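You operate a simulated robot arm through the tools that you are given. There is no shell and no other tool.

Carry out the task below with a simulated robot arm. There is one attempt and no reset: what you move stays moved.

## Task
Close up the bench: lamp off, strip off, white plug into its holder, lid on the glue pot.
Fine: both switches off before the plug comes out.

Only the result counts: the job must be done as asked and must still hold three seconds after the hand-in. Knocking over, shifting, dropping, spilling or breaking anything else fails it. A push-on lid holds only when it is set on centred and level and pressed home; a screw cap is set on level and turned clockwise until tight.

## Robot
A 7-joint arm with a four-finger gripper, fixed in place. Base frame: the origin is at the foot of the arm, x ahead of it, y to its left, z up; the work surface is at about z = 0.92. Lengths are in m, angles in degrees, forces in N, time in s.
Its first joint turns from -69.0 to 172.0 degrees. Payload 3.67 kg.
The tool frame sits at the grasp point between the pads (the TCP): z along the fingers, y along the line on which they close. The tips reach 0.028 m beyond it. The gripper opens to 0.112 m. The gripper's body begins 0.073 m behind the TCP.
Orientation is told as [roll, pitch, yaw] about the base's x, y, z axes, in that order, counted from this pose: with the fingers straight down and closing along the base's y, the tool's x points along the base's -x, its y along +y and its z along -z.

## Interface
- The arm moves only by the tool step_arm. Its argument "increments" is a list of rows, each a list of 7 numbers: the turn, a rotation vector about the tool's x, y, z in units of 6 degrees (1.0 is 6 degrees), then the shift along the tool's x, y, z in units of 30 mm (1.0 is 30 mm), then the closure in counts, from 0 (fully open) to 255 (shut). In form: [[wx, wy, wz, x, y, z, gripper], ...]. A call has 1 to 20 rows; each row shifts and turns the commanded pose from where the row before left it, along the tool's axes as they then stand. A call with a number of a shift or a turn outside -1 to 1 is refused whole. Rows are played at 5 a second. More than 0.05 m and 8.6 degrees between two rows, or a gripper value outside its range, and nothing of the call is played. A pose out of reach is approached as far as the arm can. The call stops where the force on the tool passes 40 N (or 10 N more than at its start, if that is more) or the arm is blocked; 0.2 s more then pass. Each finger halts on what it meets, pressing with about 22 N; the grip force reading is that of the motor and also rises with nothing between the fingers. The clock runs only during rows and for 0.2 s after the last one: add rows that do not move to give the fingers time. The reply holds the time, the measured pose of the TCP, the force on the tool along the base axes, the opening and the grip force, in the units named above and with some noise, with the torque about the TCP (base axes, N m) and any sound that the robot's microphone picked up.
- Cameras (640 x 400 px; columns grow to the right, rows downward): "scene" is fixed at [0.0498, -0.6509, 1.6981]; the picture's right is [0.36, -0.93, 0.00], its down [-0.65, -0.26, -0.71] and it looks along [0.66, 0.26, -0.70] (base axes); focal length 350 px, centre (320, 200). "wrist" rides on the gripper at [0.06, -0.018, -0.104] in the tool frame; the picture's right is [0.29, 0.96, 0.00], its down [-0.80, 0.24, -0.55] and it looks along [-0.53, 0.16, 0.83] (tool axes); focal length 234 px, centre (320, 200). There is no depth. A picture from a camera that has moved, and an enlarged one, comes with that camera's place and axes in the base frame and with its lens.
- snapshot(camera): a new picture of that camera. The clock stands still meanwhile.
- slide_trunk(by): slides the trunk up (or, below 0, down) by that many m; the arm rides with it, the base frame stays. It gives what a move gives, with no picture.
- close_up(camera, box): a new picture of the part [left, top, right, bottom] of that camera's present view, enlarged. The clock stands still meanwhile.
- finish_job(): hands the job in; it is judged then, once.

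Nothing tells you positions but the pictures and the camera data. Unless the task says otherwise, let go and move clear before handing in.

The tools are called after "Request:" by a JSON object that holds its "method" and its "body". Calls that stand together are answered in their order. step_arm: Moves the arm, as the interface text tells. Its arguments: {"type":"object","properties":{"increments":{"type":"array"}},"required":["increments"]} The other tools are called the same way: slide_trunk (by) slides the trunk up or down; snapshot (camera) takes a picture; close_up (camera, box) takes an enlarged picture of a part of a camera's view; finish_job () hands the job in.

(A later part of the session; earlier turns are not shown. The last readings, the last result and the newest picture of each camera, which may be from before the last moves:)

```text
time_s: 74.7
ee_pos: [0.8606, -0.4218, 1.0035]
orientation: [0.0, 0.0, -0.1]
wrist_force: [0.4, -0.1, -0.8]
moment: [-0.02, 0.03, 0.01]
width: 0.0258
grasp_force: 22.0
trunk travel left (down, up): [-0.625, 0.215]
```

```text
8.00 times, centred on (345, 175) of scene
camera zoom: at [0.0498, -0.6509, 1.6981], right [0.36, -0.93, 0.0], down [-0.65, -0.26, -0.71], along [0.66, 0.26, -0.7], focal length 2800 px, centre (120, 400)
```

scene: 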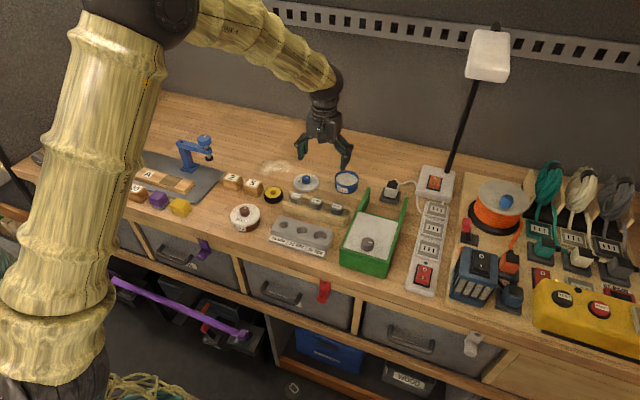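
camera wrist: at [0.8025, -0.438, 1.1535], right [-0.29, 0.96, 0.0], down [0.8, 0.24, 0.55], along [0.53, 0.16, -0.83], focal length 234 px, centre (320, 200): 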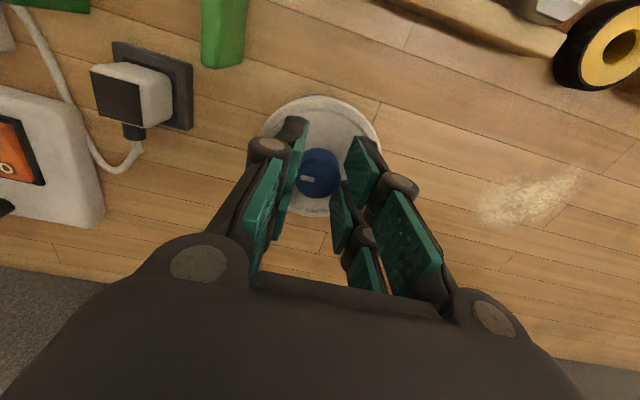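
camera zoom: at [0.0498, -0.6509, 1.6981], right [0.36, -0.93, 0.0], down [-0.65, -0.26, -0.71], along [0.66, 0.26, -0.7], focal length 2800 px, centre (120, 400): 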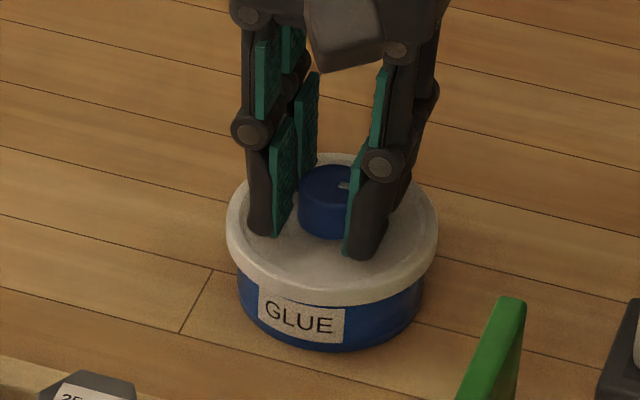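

There is still no contact force and the lid is overlapping the rim. I'll keep lowering gently.

Request:
{"method": "step_arm", "body": {"increments": [[0, 0, 0, 0, 0, 0.07, 255], [0, 0, 0, 0, 0, 0.07, 255], [0, 0, 0, 0, 0, 0.07, 255], [0, 0, 0, 0, 0, 0, 255]]}}

Request:
{"method": "close_up", "body": {"camera": "scene", "box": [315, 150, 375, 200]}}

Request:
{"method": "close_up", "body": {"camera": "wrist", "box": [230, 60, 410, 240]}}

```text
time_s: 75.7
ee_pos: [0.8614, -0.4207, 1.002]
orientation: [-0.1, -0.2, -0.2]
wrist_force: [-3.6, -0.5, 24.6]
moment: [-0.05, -0.43, 0.0]
width: 0.0259
grasp_force: 21.6
trunk travel left (down, up): [-0.625, 0.215]
```

```text
8.00 times, centred on (345, 175) of scene
camera zoom: at [0.0498, -0.6509, 1.6981], right [0.36, -0.93, 0.0], down [-0.65, -0.26, -0.71], along [0.66, 0.26, -0.7], focal length 2800 px, centre (120, 400)
```

zoom: 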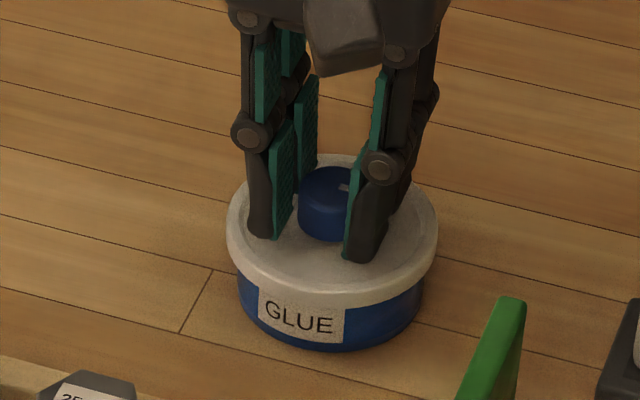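

```text
2.22 times, centred on (320, 150) of wrist
camera zoom: at [0.8015, -0.4384, 1.1064], right [-0.29, 0.96, 0.0], down [0.8, 0.24, 0.56], along [0.53, 0.16, -0.83], focal length 520 px, centre (320, 311)
```

zoom: 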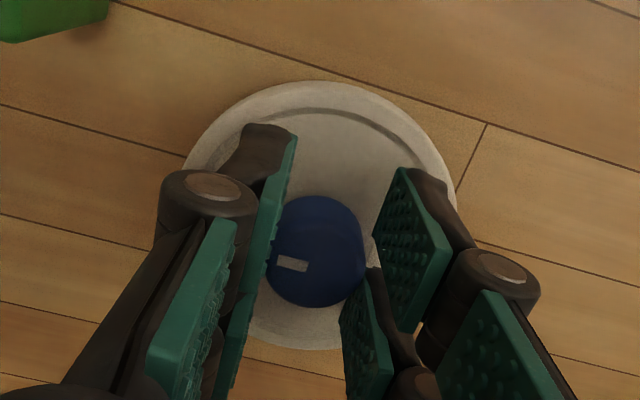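

The lid has met the rim with about 25 N and no snap yet. I'll press a little harder, staying under the limit.

Request:
{"method": "step_arm", "body": {"increments": [[0, 0, 0, 0, 0, 0.03, 255], [0, 0, 0, 0, 0, 0.03, 255], [0, 0, 0, 0, 0, 0, 255]]}}

Request:
{"method": "close_up", "body": {"camera": "scene", "box": [325, 165, 365, 200]}}

```text
time_s: 76.5
ee_pos: [0.8602, -0.4209, 0.9971]
orientation: [-0.1, -0.2, -0.1]
wrist_force: [-2.8, -7.4, 28.1]
moment: [-0.24, -0.44, -0.1]
width: 0.0263
grasp_force: 22.3
trunk travel left (down, up): [-0.625, 0.215]
```

```text
11.43 times, centred on (345, 182) of scene
camera zoom: at [0.0498, -0.6509, 1.6981], right [0.36, -0.93, 0.0], down [-0.65, -0.26, -0.71], along [0.66, 0.26, -0.7], focal length 4000 px, centre (34, 400)
```

zoom: 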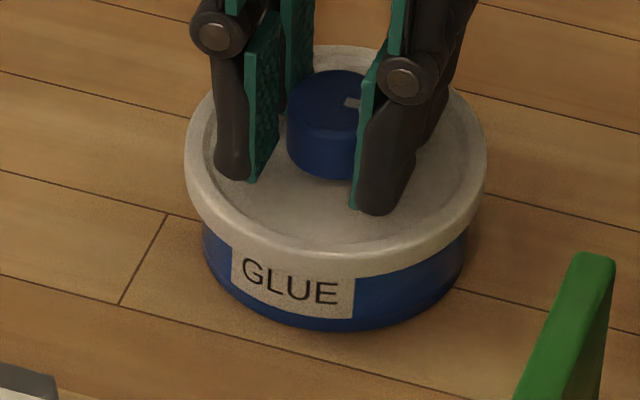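

The lid moved down about 5 mm, so it is sliding on. I'll keep pressing until it is home.

Request:
{"method": "step_arm", "body": {"increments": [[0, 0, 0, 0, 0, 0.04, 255], [0, 0, 0, 0, 0, 0.04, 255], [0, 0, 0, 0, 0, 0, 255]]}}

Request:
{"method": "close_up", "body": {"camera": "scene", "box": [325, 165, 365, 200]}}

```text
time_s: 77.3
ee_pos: [0.8593, -0.4195, 0.9966]
orientation: [0.0, -0.1, -0.1]
wrist_force: [-1.5, -8.3, 27.0]
moment: [-0.34, -0.43, -0.11]
width: 0.0264
grasp_force: 21.9
trunk travel left (down, up): [-0.625, 0.215]
```

```text
11.43 times, centred on (345, 182) of scene
camera zoom: at [0.0498, -0.6509, 1.6981], right [0.36, -0.93, 0.0], down [-0.65, -0.26, -0.71], along [0.66, 0.26, -0.7], focal length 4000 px, centre (34, 400)
```

zoom: 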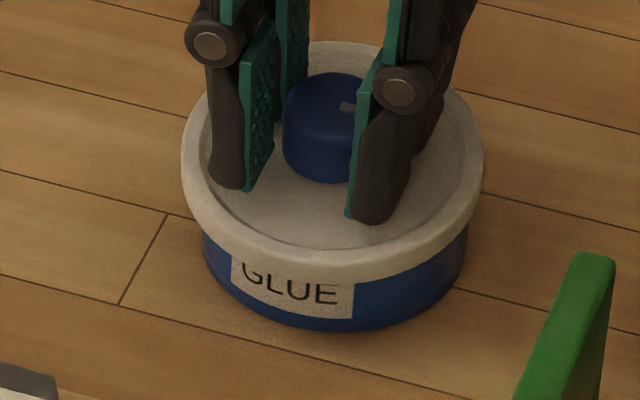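

The fingers are starting to slip down the knob and the lid tilts slightly to the front left. I'll stop pushing this way, release the knob, rise and look at how the lid sits.

Request:
{"method": "step_arm", "body": {"increments": [[0, 0, 0, 0, 0, -0.1, 255], [0, 0, 0, 0, 0, -0.05, 255], [0, 0, 0, 0, 0, 0, 215], [0, 0, 0, 0, 0, 0, 180], [0, 0, 0, 0, 0, 0, 120], [0, 0, 0, 0, 0, -0.5, 110], [0, 0, 0, 0, 0, -0.8, 110], [0, 0, 0, 0, 0, -0.8, 110], [0, 0, 0, 0, 0, 0, 110]]}}

Request:
{"method": "close_up", "body": {"camera": "scene", "box": [325, 165, 365, 200]}}

Request:
{"method": "close_up", "body": {"camera": "wrist", "box": [230, 40, 410, 220]}}

```text
time_s: 79.3
ee_pos: [0.8627, -0.4201, 1.0588]
orientation: [0.1, -0.1, -0.2]
wrist_force: [0.6, -0.3, 0.0]
moment: [0.0, 0.0, 0.03]
width: 0.0637
grasp_force: 0.0
trunk travel left (down, up): [-0.625, 0.215]
```

```text
11.43 times, centred on (345, 182) of scene
camera zoom: at [0.0498, -0.6509, 1.6981], right [0.36, -0.93, 0.0], down [-0.65, -0.26, -0.71], along [0.66, 0.26, -0.7], focal length 4000 px, centre (34, 400)
```

zoom: 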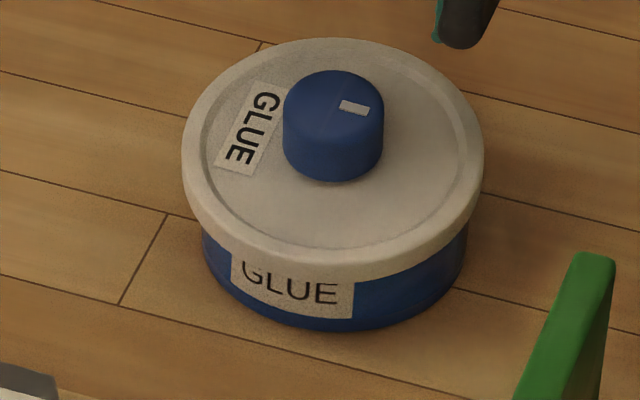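

```text
2.22 times, centred on (320, 130) of wrist
camera zoom: at [0.8039, -0.4377, 1.1628], right [-0.29, 0.96, 0.0], down [0.8, 0.24, 0.55], along [0.53, 0.16, -0.83], focal length 520 px, centre (320, 356)
```

zoom: 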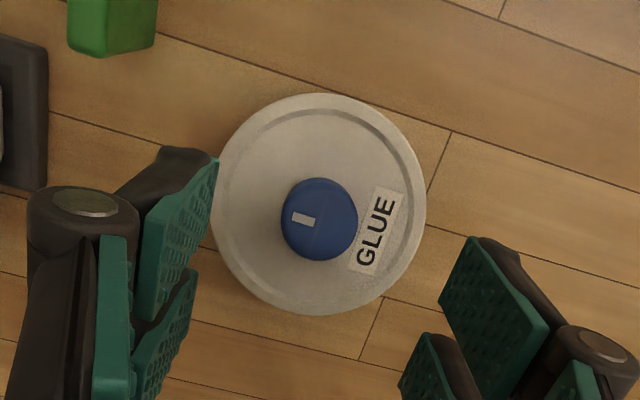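

With the lid released, both views show it tipped down at the front. Re-triangulating the rim from two wrist views puts it at z ≈ 0.955, with the pot centre nearer (0.874, -0.4205), so the lid sits several millimetres short in x. I'll grip the knob again and lift it off to re-place it.

Request:
{"method": "step_arm", "body": {"increments": [[0, 0, 0, -0.03, 0, 0.8, 110], [0, 0, 0, 0, 0, 0.8, 110], [0, 0, 0, 0, 0, 0.4, 110], [0, 0, 0, 0, 0, 0, 160], [0, 0, 0, 0, 0, 0, 210], [0, 0, 0, 0, 0, 0, 255], [0, 0, 0, 0, 0, 0, 255], [0, 0, 0, 0, 0, 0, 255]]}}

Request:
{"method": "close_up", "body": {"camera": "scene", "box": [325, 160, 365, 195]}}

Request:
{"method": "close_up", "body": {"camera": "wrist", "box": [230, 60, 410, 240]}}

```text
time_s: 81.1
ee_pos: [0.8629, -0.4207, 0.9999]
orientation: [0.0, 0.1, -0.1]
wrist_force: [0.1, -0.1, 0.1]
moment: [-0.02, 0.0, 0.02]
width: 0.0252
grasp_force: 22.0
trunk travel left (down, up): [-0.625, 0.215]
```

```text
11.43 times, centred on (345, 178) of scene
camera zoom: at [0.0498, -0.6509, 1.6981], right [0.36, -0.93, 0.0], down [-0.65, -0.26, -0.71], along [0.66, 0.26, -0.7], focal length 4000 px, centre (34, 457)
```

zoom: 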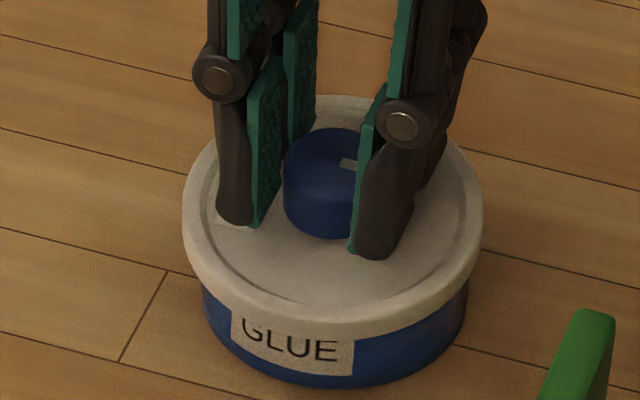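

```text
2.22 times, centred on (320, 150) of wrist
camera zoom: at [0.8037, -0.4376, 1.1056], right [-0.29, 0.96, 0.0], down [0.8, 0.24, 0.55], along [0.53, 0.16, -0.83], focal length 520 px, centre (320, 311)
```

zoom: 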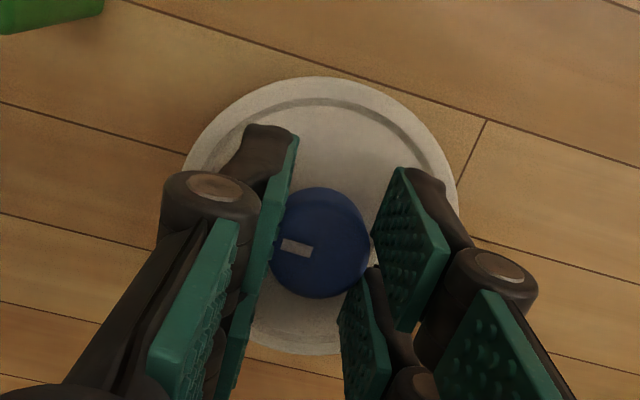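

The knob is gripped again, and the lid is tilted about 6 to 7° with its front down. I'll lift it off and move slightly outward so the wrist camera looks straight down on the pot for an accurate centre.

Request:
{"method": "step_arm", "body": {"increments": [[0, 0, 0, 0, 0, -0.15, 255], [0, 0, 0, 0, 0, -0.25, 255], [0, 0, 0, 0, 0, -0.5, 255], [0, 0, 0, 0, 0, -0.7, 255], [0, 0, 0, -0.8, 0.1, 0, 255], [0, 0, 0, -0.8, 0.2, 0, 255], [0, 0, 0, -0.8, 0.3, 0, 255], [0, 0, 0, 0, 0, 0, 255], [0, 0, 0, 0, 0, 0, 255]]}}

Request:
{"method": "snapshot", "body": {"camera": "wrist"}}

Request:
{"method": "close_up", "body": {"camera": "wrist", "box": [230, 0, 410, 112]}}

Request:
{"method": "close_up", "body": {"camera": "scene", "box": [305, 130, 385, 205]}}

```text
time_s: 83.1
ee_pos: [0.936, -0.4016, 1.0494]
orientation: [-0.2, 0.1, 0.0]
wrist_force: [0.0, -0.1, -0.5]
moment: [-0.02, 0.03, 0.03]
width: 0.0249
grasp_force: 21.9
trunk travel left (down, up): [-0.625, 0.215]
```

```text
taken
camera wrist: at [0.8767, -0.4189, 1.1545], right [-0.29, 0.96, 0.0], down [0.8, 0.24, 0.55], along [0.53, 0.16, -0.83], focal length 234 px, centre (320, 200)
```

wrist: 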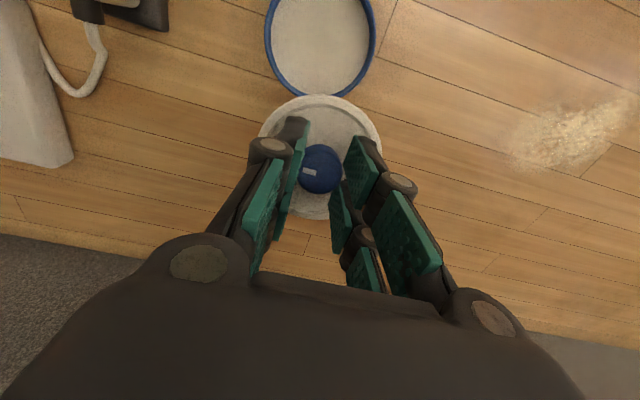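

```text
3.56 times, centred on (320, 56) of wrist
camera zoom: at [0.8767, -0.4189, 1.1545], right [-0.29, 0.96, 0.0], down [0.8, 0.24, 0.55], along [0.53, 0.16, -0.83], focal length 833 px, centre (320, 712)
```

zoom: 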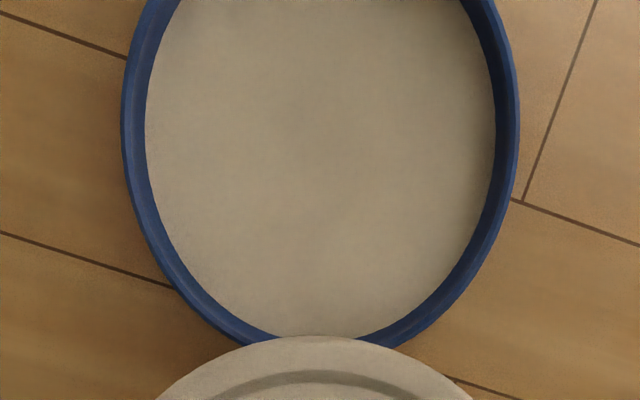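

```text
5.33 times, centred on (345, 168) of scene
camera zoom: at [0.0498, -0.6509, 1.6981], right [0.36, -0.93, 0.0], down [-0.65, -0.26, -0.71], along [0.66, 0.26, -0.7], focal length 1867 px, centre (187, 373)
```

zoom: 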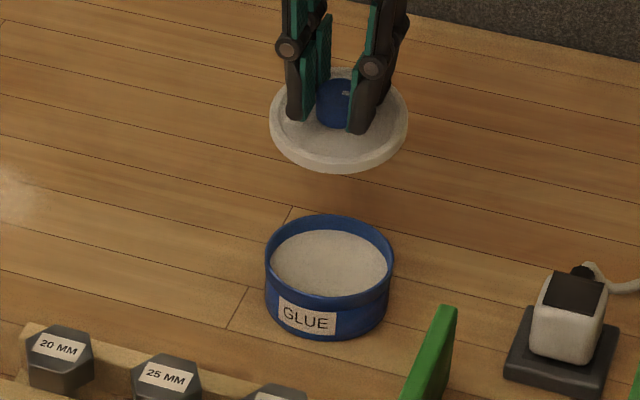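

Looking straight down, the pot centre is at about (0.8765, -0.419), 60 mm behind and 18 mm right of my current TCP. I'll measure the lid's centre and tilt in the gripper.

Request:
{"method": "close_up", "body": {"camera": "wrist", "box": [245, 85, 395, 230]}}

Request:
{"method": "close_up", "body": {"camera": "scene", "box": [325, 140, 365, 180]}}

```text
2.76 times, centred on (320, 158) of wrist
camera zoom: at [0.8767, -0.4189, 1.1545], right [-0.29, 0.96, 0.0], down [0.8, 0.24, 0.55], along [0.53, 0.16, -0.83], focal length 646 px, centre (320, 317)
```

zoom: 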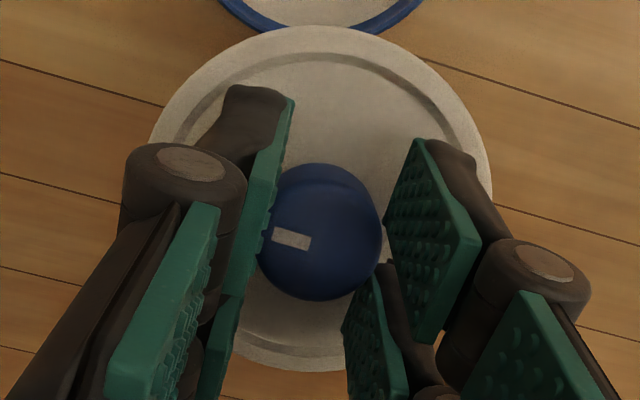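

```text
10.00 times, centred on (345, 160) of scene
camera zoom: at [0.0498, -0.6509, 1.6981], right [0.36, -0.93, 0.0], down [-0.65, -0.26, -0.71], along [0.66, 0.26, -0.7], focal length 3500 px, centre (70, 600)
```

zoom: 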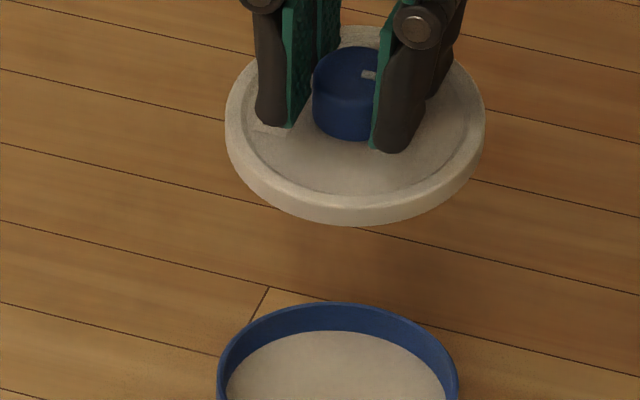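

The lid is tilted about 7.5°, with its front edge low relative to the gripper. I'll pitch the tool by the same amount to level it, then shift back over the measured pot centre.

Request:
{"method": "step_arm", "body": {"increments": [[0, 0.42, 0, 0, 0, 0, 255], [0, 0.42, 0, 0, 0, 0, 255], [0, 0.41, 0, 0, 0, 0, 255], [0, 0, 0, 0.641, -0.186, 0.0844, 255], [0, 0, 0, 0.641, -0.186, 0.0844, 255], [0, 0, 0, 0.641, -0.186, 0.0844, 255], [0, 0, 0, 0, 0, 0, 255], [0, 0, 0, 0, 0, 0, 255]]}}

Request:
{"method": "close_up", "body": {"camera": "scene", "box": [315, 145, 375, 200]}}

Request:
{"method": "close_up", "body": {"camera": "wrist", "box": [230, 60, 410, 240]}}

```text
time_s: 84.9
ee_pos: [0.8764, -0.4201, 1.048]
orientation: [0.1, 7.4, -0.2]
wrist_force: [-0.1, -0.1, 0.3]
moment: [0.01, -0.04, 0.01]
width: 0.0247
grasp_force: 21.5
trunk travel left (down, up): [-0.625, 0.215]
```

```text
7.27 times, centred on (345, 172) of scene
camera zoom: at [0.0498, -0.6509, 1.6981], right [0.36, -0.93, 0.0], down [-0.65, -0.26, -0.71], along [0.66, 0.26, -0.7], focal length 2546 px, centre (138, 400)
```

zoom: 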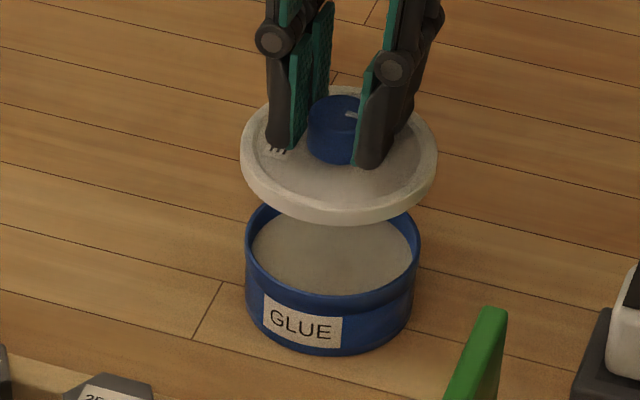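

```text
2.22 times, centred on (320, 150) of wrist
camera zoom: at [0.8314, -0.4371, 1.1584], right [-0.28, 0.96, 0.04], down [0.86, 0.24, 0.45], along [0.42, 0.16, -0.89], focal length 520 px, centre (320, 311)
```

zoom: 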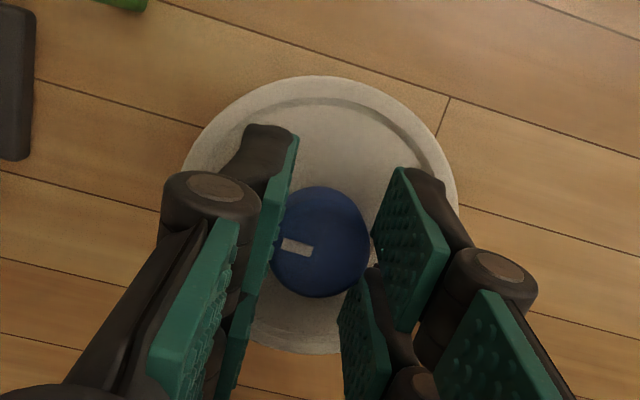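

The alignment looks plausible, but I'm unsure of the lid's tilt in the grip. The safer way is to set the lid flat on the bench where it was, re-grip it squarely, then use the accurate pot centre. I'll carry it back there.

Request:
{"method": "step_arm", "body": {"increments": [[0, 0, 0, 0.263, 0.84, 0.101, 255], [0, 0, 0, 0.263, 0.84, 0.101, 255], [0, 0, 0, 0.263, 0.84, 0.101, 255], [0, 0, 0, 0.263, 0.84, 0.101, 255], [0, 0, 0, 0.263, 0.84, 0.101, 255], [0, 0, 0, -0.07, 0, 0.56, 255], [0, 0, 0, -0.07, 0, 0.56, 255], [0, 0, 0, -0.07, 0, 0.56, 255], [0, 0, 0, 0, 0, 0, 255]]}}

Request:
{"method": "close_up", "body": {"camera": "scene", "box": [275, 155, 345, 205]}}

```text
time_s: 86.9
ee_pos: [0.8332, -0.2917, 0.9858]
orientation: [-0.1, 7.5, 0.0]
wrist_force: [-0.2, 0.5, -0.9]
moment: [0.0, -0.01, 0.0]
width: 0.025
grasp_force: 22.9
trunk travel left (down, up): [-0.625, 0.215]
```

```text
8.00 times, centred on (310, 180) of scene
camera zoom: at [0.0498, -0.6509, 1.6981], right [0.36, -0.93, 0.0], down [-0.65, -0.26, -0.71], along [0.66, 0.26, -0.7], focal length 2800 px, centre (400, 360)
```

zoom: 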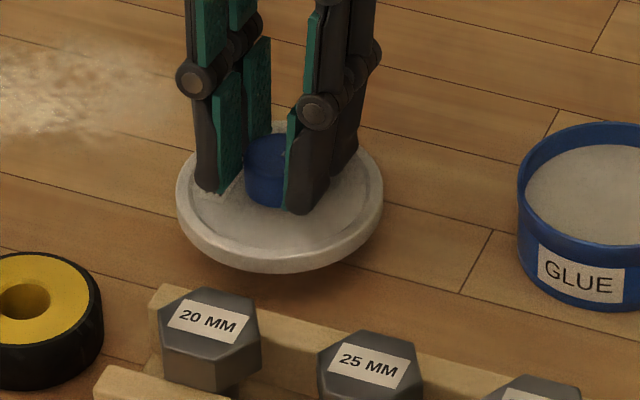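

The lid is just above the bench and clear of the hex-block rack. I'll lower it gently to the surface.

Request:
{"method": "step_arm", "body": {"increments": [[0, 0, 0, -0.012, 0, 0.1, 255], [0, 0, 0, -0.012, 0, 0.1, 255], [0, 0, 0, -0.012, 0, 0.1, 255], [0, 0, 0, -0.012, 0, 0.1, 255], [0, 0, 0, -0.008, 0, 0.07, 255], [0, 0, 0, 0, 0, 0, 255]]}}

Request:
{"method": "close_up", "body": {"camera": "scene", "box": [275, 155, 345, 205]}}

```text
time_s: 88.3
ee_pos: [0.8362, -0.2933, 0.9718]
orientation: [0.0, 7.6, -0.1]
wrist_force: [0.1, -0.1, -0.3]
moment: [0.01, -0.01, -0.01]
width: 0.025
grasp_force: 21.9
trunk travel left (down, up): [-0.625, 0.215]
```

```text
8.00 times, centred on (310, 180) of scene
camera zoom: at [0.0498, -0.6509, 1.6981], right [0.36, -0.93, 0.0], down [-0.65, -0.26, -0.71], along [0.66, 0.26, -0.7], focal length 2800 px, centre (400, 360)
```

zoom: 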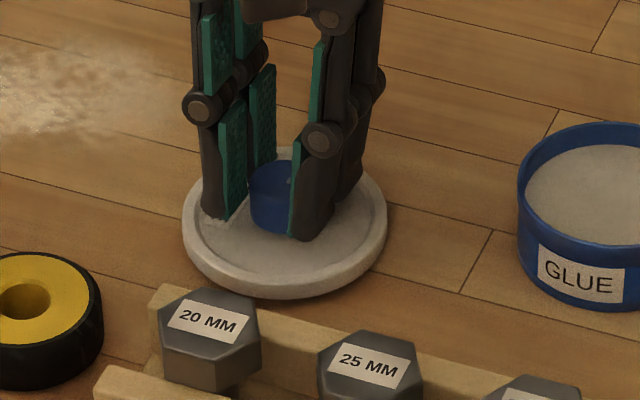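

No contact yet. A few more small steps down.

Request:
{"method": "step_arm", "body": {"increments": [[0, 0, 0, -0.008, 0, 0.07, 255], [0, 0, 0, -0.008, 0, 0.07, 255], [0, 0, 0, -0.008, 0, 0.07, 255], [0, 0, 0, 0, 0, 0, 255]]}}

```text
time_s: 89.3
ee_pos: [0.8344, -0.2933, 0.9673]
orientation: [-0.2, 7.5, -0.1]
wrist_force: [-0.2, 0.6, -0.9]
moment: [-0.02, -0.01, 0.0]
width: 0.0249
grasp_force: 22.2
trunk travel left (down, up): [-0.625, 0.215]
```

Request:
{"method": "step_arm", "body": {"increments": [[0, 0, 0, -0.008, 0, 0.05, 255], [0, 0, 0, -0.008, 0, 0.05, 255], [0, 0, 0, 0, 0, 0, 255]]}}

Request:
{"method": "close_up", "body": {"camera": "scene", "box": [275, 155, 345, 205]}}

```text
time_s: 90.1
ee_pos: [0.8349, -0.2937, 0.9662]
orientation: [-0.1, 7.5, -0.2]
wrist_force: [2.3, -3.6, 14.4]
moment: [-0.07, 0.48, 0.02]
width: 0.025
grasp_force: 21.6
trunk travel left (down, up): [-0.625, 0.215]
```

```text
8.00 times, centred on (310, 180) of scene
camera zoom: at [0.0498, -0.6509, 1.6981], right [0.36, -0.93, 0.0], down [-0.65, -0.26, -0.71], along [0.66, 0.26, -0.7], focal length 2800 px, centre (400, 360)
```

zoom: 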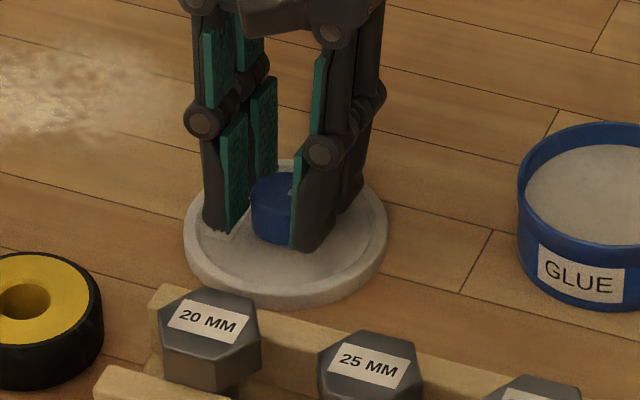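

The lid is on the bench. I'll ease the load, open the fingers, rise and return the tool to vertical.

Request:
{"method": "step_arm", "body": {"increments": [[0, 0, 0, 0, 0, -0.07, 255], [0, 0, 0, 0, 0, 0, 210], [0, 0, 0, 0, 0, 0, 160], [0, 0, 0, 0, 0, 0, 110], [0, 0, 0, 0, 0, 0, 100], [0, 0, 0, 0.06, 0, -0.5, 100], [0, 0, 0, 0.1, 0, -0.8, 100], [0, -0.62, 0, 0.1, 0, -0.8, 100], [0, -0.63, 0, 0, 0, -0.5, 100], [0, 0, 0, 0, 0, 0, 100], [0, 0, 0, 0, 0, 0, 100]]}}

Request:
{"method": "close_up", "body": {"camera": "wrist", "box": [240, 40, 400, 220]}}

Request:
{"method": "close_up", "body": {"camera": "scene", "box": [275, 155, 375, 215]}}

```text
time_s: 92.5
ee_pos: [0.8357, -0.2931, 1.0451]
orientation: [-0.1, 0.0, -0.1]
wrist_force: [-0.6, 0.1, -0.4]
moment: [0.0, -0.01, 0.02]
width: 0.0681
grasp_force: 0.0
trunk travel left (down, up): [-0.625, 0.215]
```

```text
2.22 times, centred on (320, 130) of wrist
camera zoom: at [0.7763, -0.3098, 1.1508], right [-0.29, 0.96, 0.0], down [0.8, 0.24, 0.55], along [0.53, 0.16, -0.83], focal length 520 px, centre (320, 356)
```

zoom: 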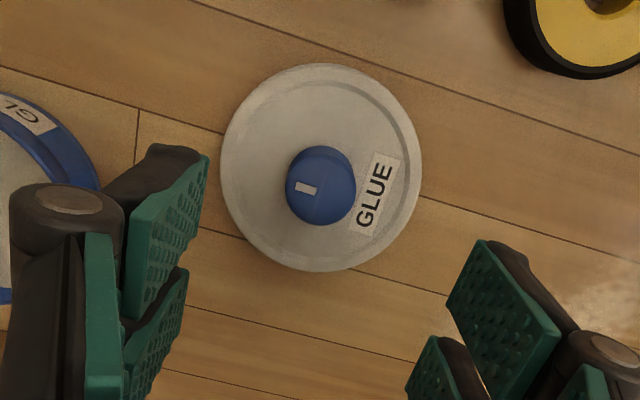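

```text
6.40 times, centred on (325, 185) of scene
camera zoom: at [0.0498, -0.6509, 1.6981], right [0.36, -0.93, 0.0], down [-0.65, -0.26, -0.71], along [0.66, 0.26, -0.7], focal length 2240 px, centre (288, 296)
```

zoom: 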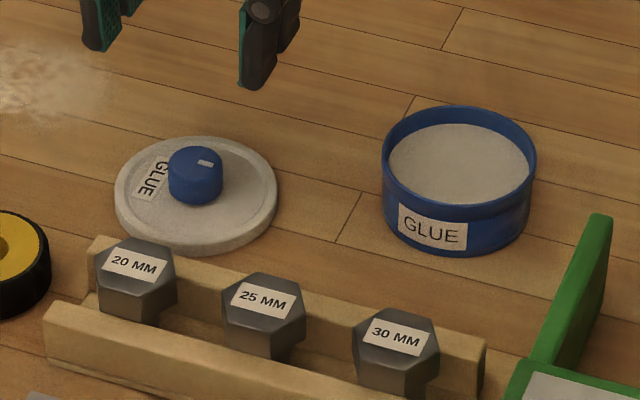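

The lid lies flat again, centred 5.5 mm behind the tool axis. I'll centre exactly over it, descend and grip the knob squarely, a little deeper than before.

Request:
{"method": "step_arm", "body": {"increments": [[0, 0, 0, 0.183, -0.03, 0, 100], [0, 0, 0, 0, 0, 0.8, 110], [0, 0, 0, 0, 0, 0.8, 110], [0, 0, 0, 0, 0, 0.6, 110], [0, 0, 0, 0, 0, 0.3, 110], [0, 0, 0, 0, 0, 0, 110], [0, 0, 0, 0, 0, 0, 110]]}}

Request:
{"method": "close_up", "body": {"camera": "wrist", "box": [230, 60, 410, 240]}}

```text
time_s: 94.1
ee_pos: [0.8299, -0.2945, 0.9715]
orientation: [0.0, 0.0, -0.1]
wrist_force: [1.0, -0.4, 0.4]
moment: [0.01, -0.01, 0.01]
width: 0.0636
grasp_force: 0.0
trunk travel left (down, up): [-0.625, 0.215]
```

```text
2.22 times, centred on (320, 150) of wrist
camera zoom: at [0.771, -0.31, 1.0757], right [-0.29, 0.96, 0.0], down [0.8, 0.24, 0.55], along [0.53, 0.16, -0.83], focal length 520 px, centre (320, 311)
```

zoom: 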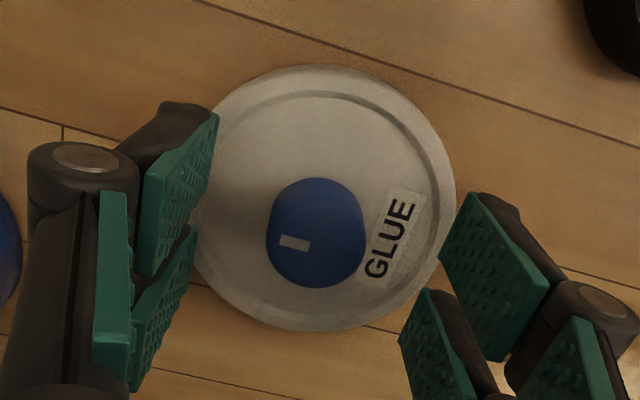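

The knob is centred within 1 mm. I'll lower the last few millimetres, close on it and lift.

Request:
{"method": "step_arm", "body": {"increments": [[0, 0, 0, 0, -0.03, 0.13, 110], [0, 0, 0, 0, 0, 0.13, 110], [0, 0, 0, 0, 0, 0, 160], [0, 0, 0, 0, 0, 0, 210], [0, 0, 0, 0, 0, 0, 255], [0, 0, 0, 0, 0, 0, 255], [0, 0, 0, 0, 0, 0, 255]]}}

Request:
{"method": "close_up", "body": {"camera": "wrist", "box": [230, 60, 410, 240]}}

```text
time_s: 95.7
ee_pos: [0.8308, -0.2949, 0.9622]
orientation: [-0.2, 0.0, -0.1]
wrist_force: [0.5, -0.1, -0.2]
moment: [-0.01, -0.02, 0.02]
width: 0.0251
grasp_force: 21.6
trunk travel left (down, up): [-0.625, 0.215]
```

```text
2.22 times, centred on (320, 150) of wrist
camera zoom: at [0.7711, -0.3117, 1.0673], right [-0.29, 0.96, 0.0], down [0.8, 0.24, 0.55], along [0.53, 0.16, -0.83], focal length 520 px, centre (320, 311)
```

zoom: 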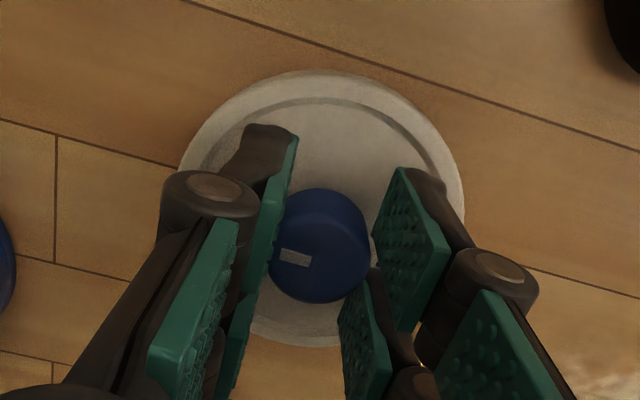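

The knob is gripped squarely, with the lid centred within 1 mm of the tool axis. I'll lift and return to the spot where the wrist camera looks straight down on the pot.

Request:
{"method": "step_arm", "body": {"increments": [[0, 0, 0, 0, 0, -0.3, 255], [0, 0, 0, 0, 0, -0.6, 255], [0, 0, 0, 0, 0, -1, 255], [0, 0, 0, 0, 0, -1, 255], [0, 0, 0, -0.867, -0.892, 0, 255], [0, 0, 0, -0.867, -0.892, 0, 255], [0, 0, 0, -0.867, -0.892, 0, 255], [0, 0, 0, -0.867, -0.892, 0, 255], [0, 0, 0, 0, 0, 0, 255], [0, 0, 0, 0, 0, 0, 255], [0, 0, 0, 0, 0, 0, 255]]}}

Request:
{"method": "close_up", "body": {"camera": "wrist", "box": [230, 0, 410, 112]}}

Request:
{"method": "close_up", "body": {"camera": "wrist", "box": [230, 60, 410, 240]}}

Request:
{"method": "close_up", "body": {"camera": "scene", "box": [305, 130, 385, 205]}}

```text
time_s: 98.1
ee_pos: [0.933, -0.3995, 1.05]
orientation: [-0.2, 0.0, 0.0]
wrist_force: [-0.1, 0.1, -0.6]
moment: [-0.03, -0.02, 0.02]
width: 0.0251
grasp_force: 22.2
trunk travel left (down, up): [-0.625, 0.215]
```

```text
3.56 times, centred on (320, 56) of wrist
camera zoom: at [0.8739, -0.4172, 1.1544], right [-0.29, 0.96, 0.0], down [0.8, 0.24, 0.55], along [0.53, 0.16, -0.83], focal length 833 px, centre (320, 712)
```

zoom: 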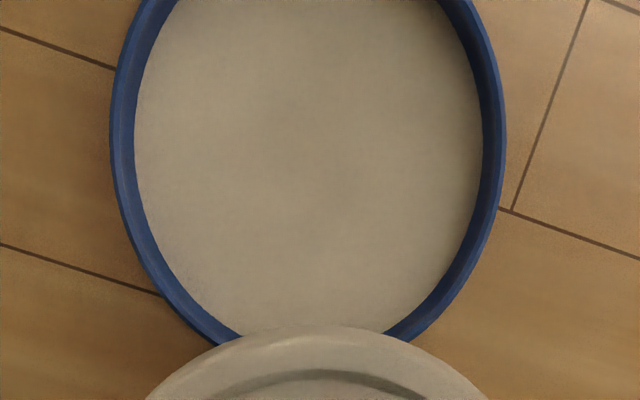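

```text
2.22 times, centred on (320, 150) of wrist
camera zoom: at [0.8739, -0.4172, 1.1544], right [-0.29, 0.96, 0.0], down [0.8, 0.24, 0.55], along [0.53, 0.16, -0.83], focal length 520 px, centre (320, 311)
```

zoom: 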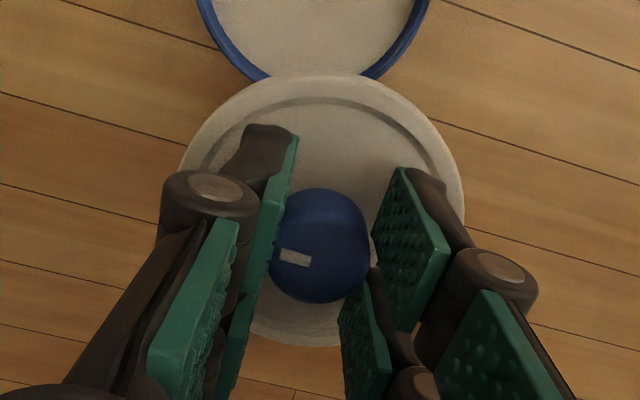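

```text
5.33 times, centred on (345, 168) of scene
camera zoom: at [0.0498, -0.6509, 1.6981], right [0.36, -0.93, 0.0], down [-0.65, -0.26, -0.71], along [0.66, 0.26, -0.7], focal length 1867 px, centre (187, 373)
```

zoom: 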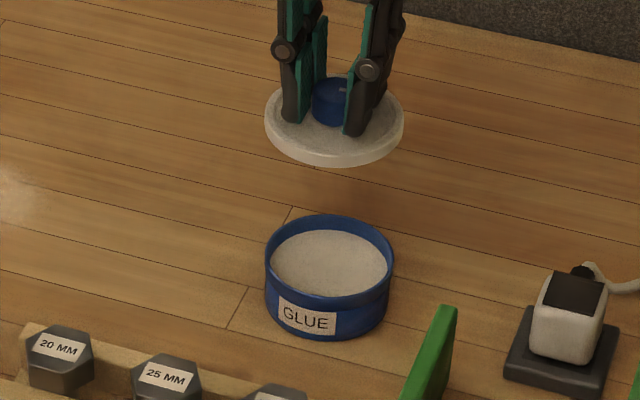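

The pot rim fits a circle of radius 39 mm centred at tool offset (+58.6, -20.0) mm, and the lid hangs level at offset (+0.8, -0.8) mm. I'll make exactly that relative move and lower to just above the rim.

Request:
{"method": "step_arm", "body": {"increments": [[0, 0, 0, 0.6423, -0.2133, 0, 255], [0, 0, 0, 0.6423, -0.2133, 0, 255], [0, 0, 0, 0.6423, -0.2133, 0, 255], [0, 0, 0, 0, 0, 0.5, 255], [0, 0, 0, 0, 0, 0.5, 255], [0, 0, 0, 0, 0, 0.4, 255], [0, 0, 0, 0, 0, 0, 255], [0, 0, 0, 0, 0, 0, 255]]}}

Request:
{"method": "close_up", "body": {"camera": "scene", "box": [315, 150, 375, 200]}}

Request:
{"method": "close_up", "body": {"camera": "wrist", "box": [230, 60, 410, 240]}}

```text
time_s: 99.9
ee_pos: [0.8772, -0.4224, 1.007]
orientation: [0.0, 0.1, -0.1]
wrist_force: [0.3, 0.6, 0.6]
moment: [0.01, 0.01, 0.01]
width: 0.025
grasp_force: 21.8
trunk travel left (down, up): [-0.625, 0.215]
```

```text
8.00 times, centred on (345, 175) of scene
camera zoom: at [0.0498, -0.6509, 1.6981], right [0.36, -0.93, 0.0], down [-0.65, -0.26, -0.71], along [0.66, 0.26, -0.7], focal length 2800 px, centre (120, 400)
```

zoom: 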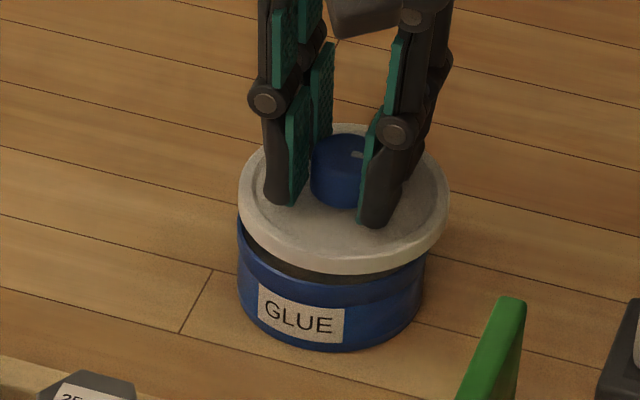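

```text
2.22 times, centred on (320, 150) of wrist
camera zoom: at [0.8178, -0.4393, 1.1117], right [-0.29, 0.96, 0.0], down [0.8, 0.24, 0.55], along [0.53, 0.16, -0.83], focal length 520 px, centre (320, 311)
```

zoom: 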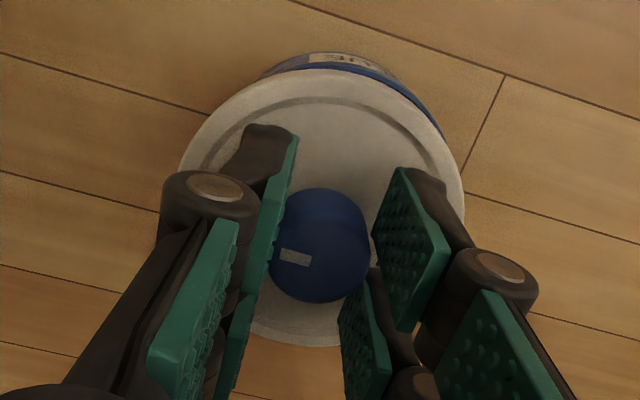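

The lid is level, but both cameras show it about 4 mm too far to -y and 1 to 2 mm too far out, because the arm settled slightly off its command. I'll correct by those amounts and look again.

Request:
{"method": "step_arm", "body": {"increments": [[0, 0, 0, 0.043, 0.127, 0, 255], [0, 0, 0, 0, 0, 0, 255], [0, 0, 0, 0, 0, 0, 255]]}}

Request:
{"method": "close_up", "body": {"camera": "scene", "box": [315, 150, 375, 200]}}

Request:
{"method": "close_up", "body": {"camera": "wrist", "box": [230, 60, 410, 240]}}

```text
time_s: 100.7
ee_pos: [0.875, -0.4183, 1.0065]
orientation: [0.0, 0.0, -0.1]
wrist_force: [0.4, -0.5, -0.3]
moment: [0.01, -0.02, 0.0]
width: 0.0252
grasp_force: 22.6
trunk travel left (down, up): [-0.625, 0.215]
```

```text
8.00 times, centred on (345, 175) of scene
camera zoom: at [0.0498, -0.6509, 1.6981], right [0.36, -0.93, 0.0], down [-0.65, -0.26, -0.71], along [0.66, 0.26, -0.7], focal length 2800 px, centre (120, 400)
```

zoom: 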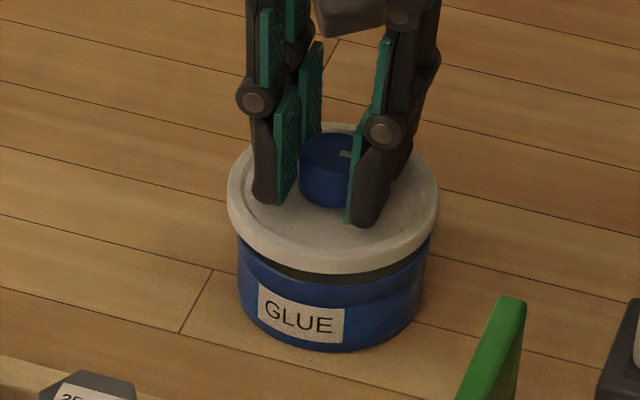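

```text
2.22 times, centred on (320, 150) of wrist
camera zoom: at [0.8163, -0.4349, 1.1118], right [-0.29, 0.96, 0.0], down [0.8, 0.24, 0.55], along [0.53, 0.16, -0.83], focal length 520 px, centre (320, 311)
```

zoom: 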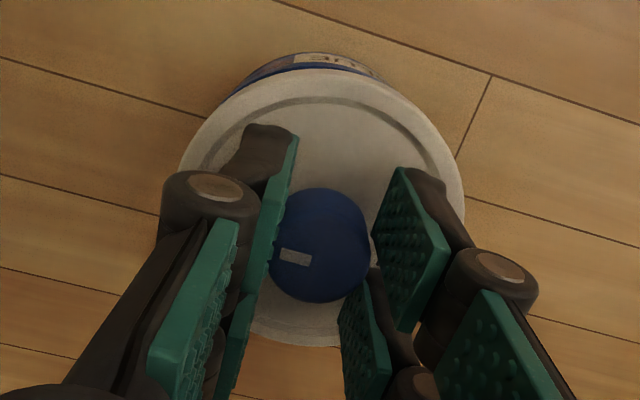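

The lid and pot now look concentric to within about 1 mm. I'll nudge 1 mm to -y and lower in small steps, watching the force.

Request:
{"method": "step_arm", "body": {"increments": [[0, 0, 0, 0, -0.033, 0, 255], [0, 0, 0, 0, 0, 0.1, 255], [0, 0, 0, 0, 0, 0.1, 255], [0, 0, 0, 0, 0, 0, 255]]}}

Request:
{"method": "close_up", "body": {"camera": "scene", "box": [315, 150, 375, 200]}}

Request:
{"method": "close_up", "body": {"camera": "wrist", "box": [230, 60, 410, 240]}}

```text
time_s: 101.7
ee_pos: [0.876, -0.4194, 1.0011]
orientation: [0.0, 0.0, -0.1]
wrist_force: [-0.5, -1.0, 0.6]
moment: [0.01, 0.0, -0.02]
width: 0.025
grasp_force: 22.3
trunk travel left (down, up): [-0.625, 0.215]
```

```text
8.00 times, centred on (345, 175) of scene
camera zoom: at [0.0498, -0.6509, 1.6981], right [0.36, -0.93, 0.0], down [-0.65, -0.26, -0.71], along [0.66, 0.26, -0.7], focal length 2800 px, centre (120, 400)
```

zoom: 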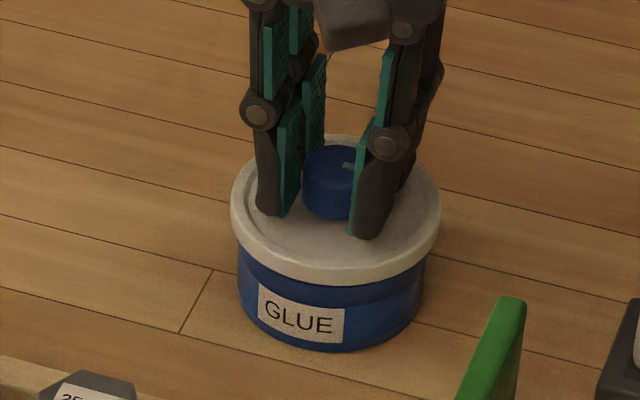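

```text
2.22 times, centred on (320, 150) of wrist
camera zoom: at [0.8166, -0.4365, 1.1061], right [-0.29, 0.96, 0.0], down [0.8, 0.24, 0.55], along [0.53, 0.16, -0.83], focal length 520 px, centre (320, 311)
```

zoom: 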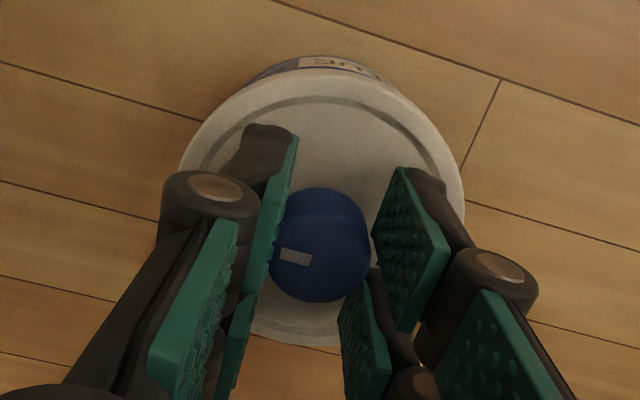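

The lid is concentric within a millimetre in both views. I'll continue lowering in about 2 mm steps.

Request:
{"method": "step_arm", "body": {"increments": [[0, 0, 0, 0, 0.015, 0.07, 255], [0, 0, 0, 0, 0, 0.07, 255], [0, 0, 0, 0, 0, 0.07, 255], [0, 0, 0, 0, 0, 0, 255]]}}

Request:
{"method": "close_up", "body": {"camera": "scene", "box": [315, 150, 375, 200]}}

```text
time_s: 102.7
ee_pos: [0.8771, -0.418, 0.9971]
orientation: [0.0, -0.1, 0.0]
wrist_force: [7.3, -6.0, 20.7]
moment: [-0.32, 0.24, 0.0]
width: 0.0253
grasp_force: 22.3
trunk travel left (down, up): [-0.625, 0.215]
```

```text
8.00 times, centred on (345, 175) of scene
camera zoom: at [0.0498, -0.6509, 1.6981], right [0.36, -0.93, 0.0], down [-0.65, -0.26, -0.71], along [0.66, 0.26, -0.7], focal length 2800 px, centre (120, 400)
```

zoom: 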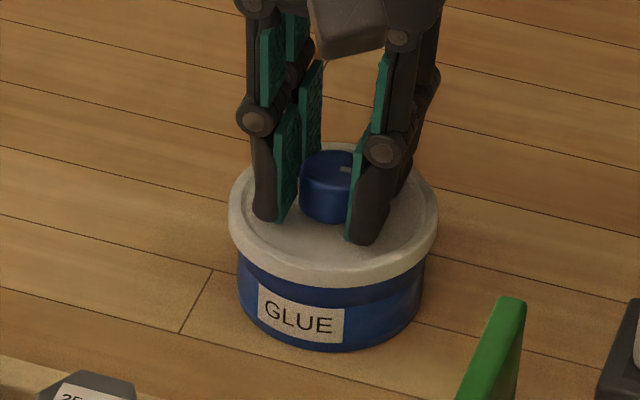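

The contact moment shows the lid's near edge landing on the rim, so it sits slightly too far out. I'll lift 4 mm, shift about 1.5 mm back toward the robot and try again.

Request:
{"method": "step_arm", "body": {"increments": [[0, 0, 0, 0, 0, -0.2, 255], [0, 0, 0, 0.055, -0.02, 0, 255], [0, 0, 0, 0, 0, 0, 255], [0, 0, 0, 0, 0, 0.07, 255], [0, 0, 0, 0, 0, 0.07, 255], [0, 0, 0, 0, 0, 0.05, 255], [0, 0, 0, 0, 0, 0, 255]]}}

Request:
{"method": "close_up", "body": {"camera": "scene", "box": [325, 165, 365, 200]}}

Request:
{"method": "close_up", "body": {"camera": "wrist", "box": [230, 60, 410, 240]}}

```text
time_s: 104.3
ee_pos: [0.8749, -0.419, 0.996]
orientation: [-0.1, 0.0, 0.0]
wrist_force: [-0.3, 0.8, -0.5]
moment: [-0.04, -0.02, -0.02]
width: 0.0253
grasp_force: 21.7
trunk travel left (down, up): [-0.625, 0.215]
```

```text
11.43 times, centred on (345, 182) of scene
camera zoom: at [0.0498, -0.6509, 1.6981], right [0.36, -0.93, 0.0], down [-0.65, -0.26, -0.71], along [0.66, 0.26, -0.7], focal length 4000 px, centre (34, 400)
```

zoom: 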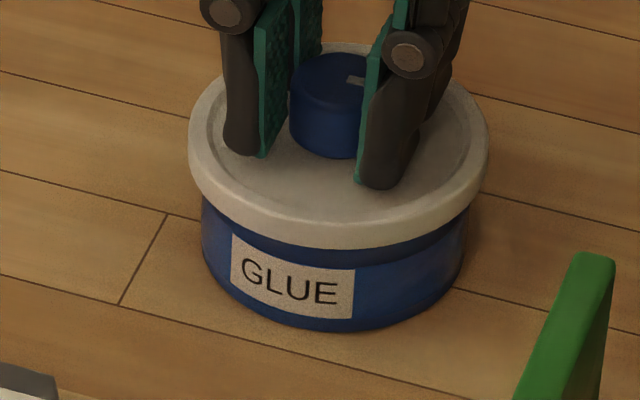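

```text
2.22 times, centred on (320, 150) of wrist
camera zoom: at [0.8151, -0.4359, 1.1003], right [-0.29, 0.96, 0.0], down [0.8, 0.24, 0.55], along [0.53, 0.16, -0.83], focal length 520 px, centre (320, 311)
```

zoom: 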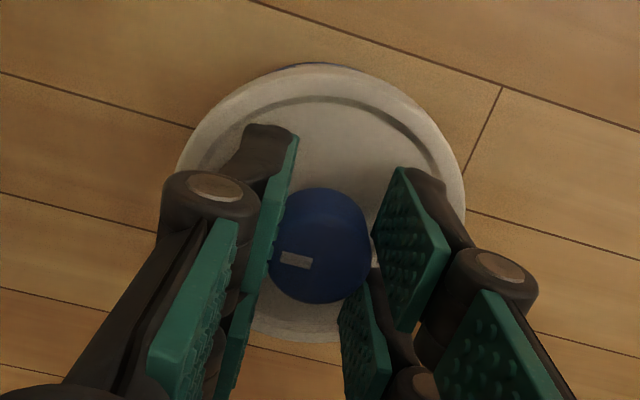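

At the same height there is now no contact force, so the alignment is better. I'll keep lowering in small steps.

Request:
{"method": "step_arm", "body": {"increments": [[0, 0, 0, 0, 0, 0.07, 255], [0, 0, 0, 0, 0, 0.07, 255], [0, 0, 0, 0, 0, 0, 255]]}}

Request:
{"method": "close_up", "body": {"camera": "scene", "box": [325, 165, 365, 200]}}

```text
time_s: 105.1
ee_pos: [0.874, -0.4189, 0.9933]
orientation: [-0.1, -0.2, -0.1]
wrist_force: [1.0, -6.8, 16.4]
moment: [-0.15, -0.39, -0.06]
width: 0.0252
grasp_force: 21.3
trunk travel left (down, up): [-0.625, 0.215]
heard: snap
```

```text
11.43 times, centred on (345, 182) of scene
camera zoom: at [0.0498, -0.6509, 1.6981], right [0.36, -0.93, 0.0], down [-0.65, -0.26, -0.71], along [0.66, 0.26, -0.7], focal length 4000 px, centre (34, 400)
```

zoom: 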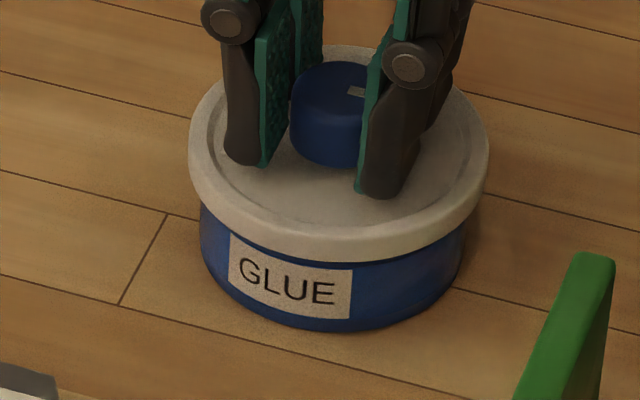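

I heard the snap, so the lid has clicked onto the pot. I'll open the fingers without pulling, rise and inspect.

Request:
{"method": "step_arm", "body": {"increments": [[0, 0, 0, 0, 0, -0.04, 255], [0, 0, 0, 0, 0, 0, 225], [0, 0, 0, 0, 0, 0, 190], [0, 0, 0, 0, 0, 0, 140], [0, 0, 0, 0, 0, 0, 110], [0, 0, 0, 0, 0, -0.5, 110], [0, 0, 0, 0, 0, -0.8, 110], [0, 0, 0, 0, 0, -0.8, 110], [0, 0, 0, 0, 0, 0, 110]]}}

Request:
{"method": "close_up", "body": {"camera": "scene", "box": [325, 165, 365, 200]}}

Request:
{"method": "close_up", "body": {"camera": "wrist", "box": [230, 40, 410, 220]}}

Request:
{"method": "snapshot", "body": {"camera": "scene"}}

```text
time_s: 107.1
ee_pos: [0.8763, -0.4188, 1.0555]
orientation: [0.0, 0.0, -0.1]
wrist_force: [-0.4, -0.1, -0.8]
moment: [0.01, -0.06, 0.0]
width: 0.0638
grasp_force: 0.1
trunk travel left (down, up): [-0.625, 0.215]
```

```text
11.43 times, centred on (345, 182) of scene
camera zoom: at [0.0498, -0.6509, 1.6981], right [0.36, -0.93, 0.0], down [-0.65, -0.26, -0.71], along [0.66, 0.26, -0.7], focal length 4000 px, centre (34, 400)
```

zoom: 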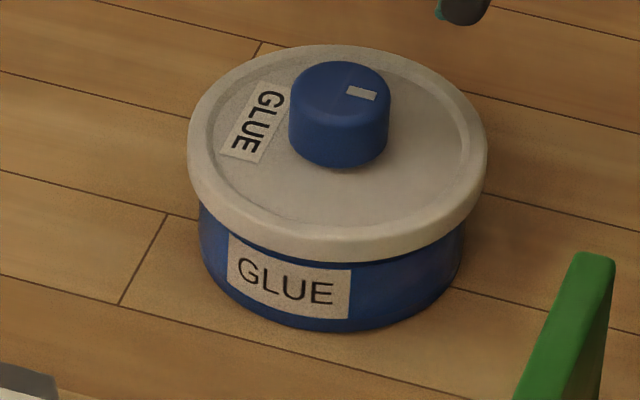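

```text
2.22 times, centred on (320, 130) of wrist
camera zoom: at [0.8166, -0.4349, 1.16], right [-0.29, 0.96, 0.0], down [0.8, 0.24, 0.55], along [0.53, 0.16, -0.83], focal length 520 px, centre (320, 356)
```

zoom: 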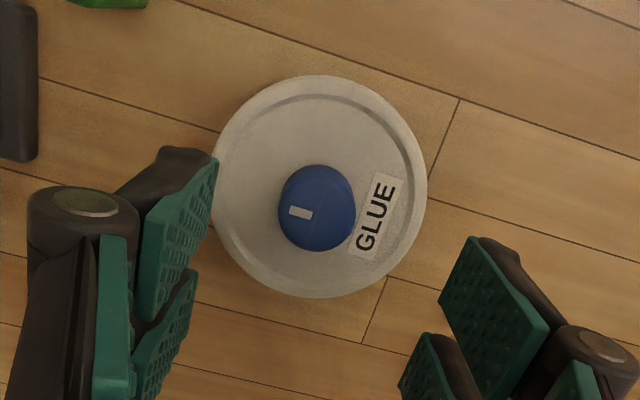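

```text
taken
```

scene: 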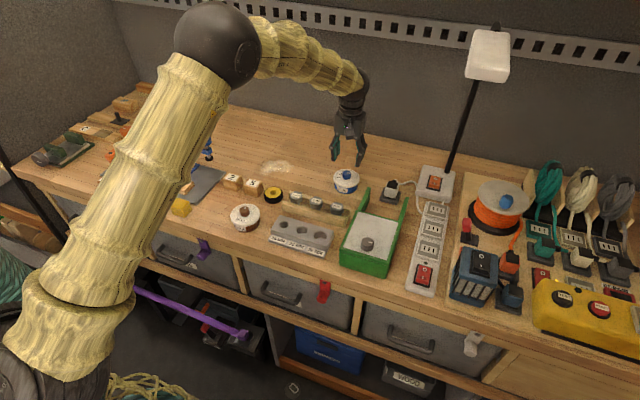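

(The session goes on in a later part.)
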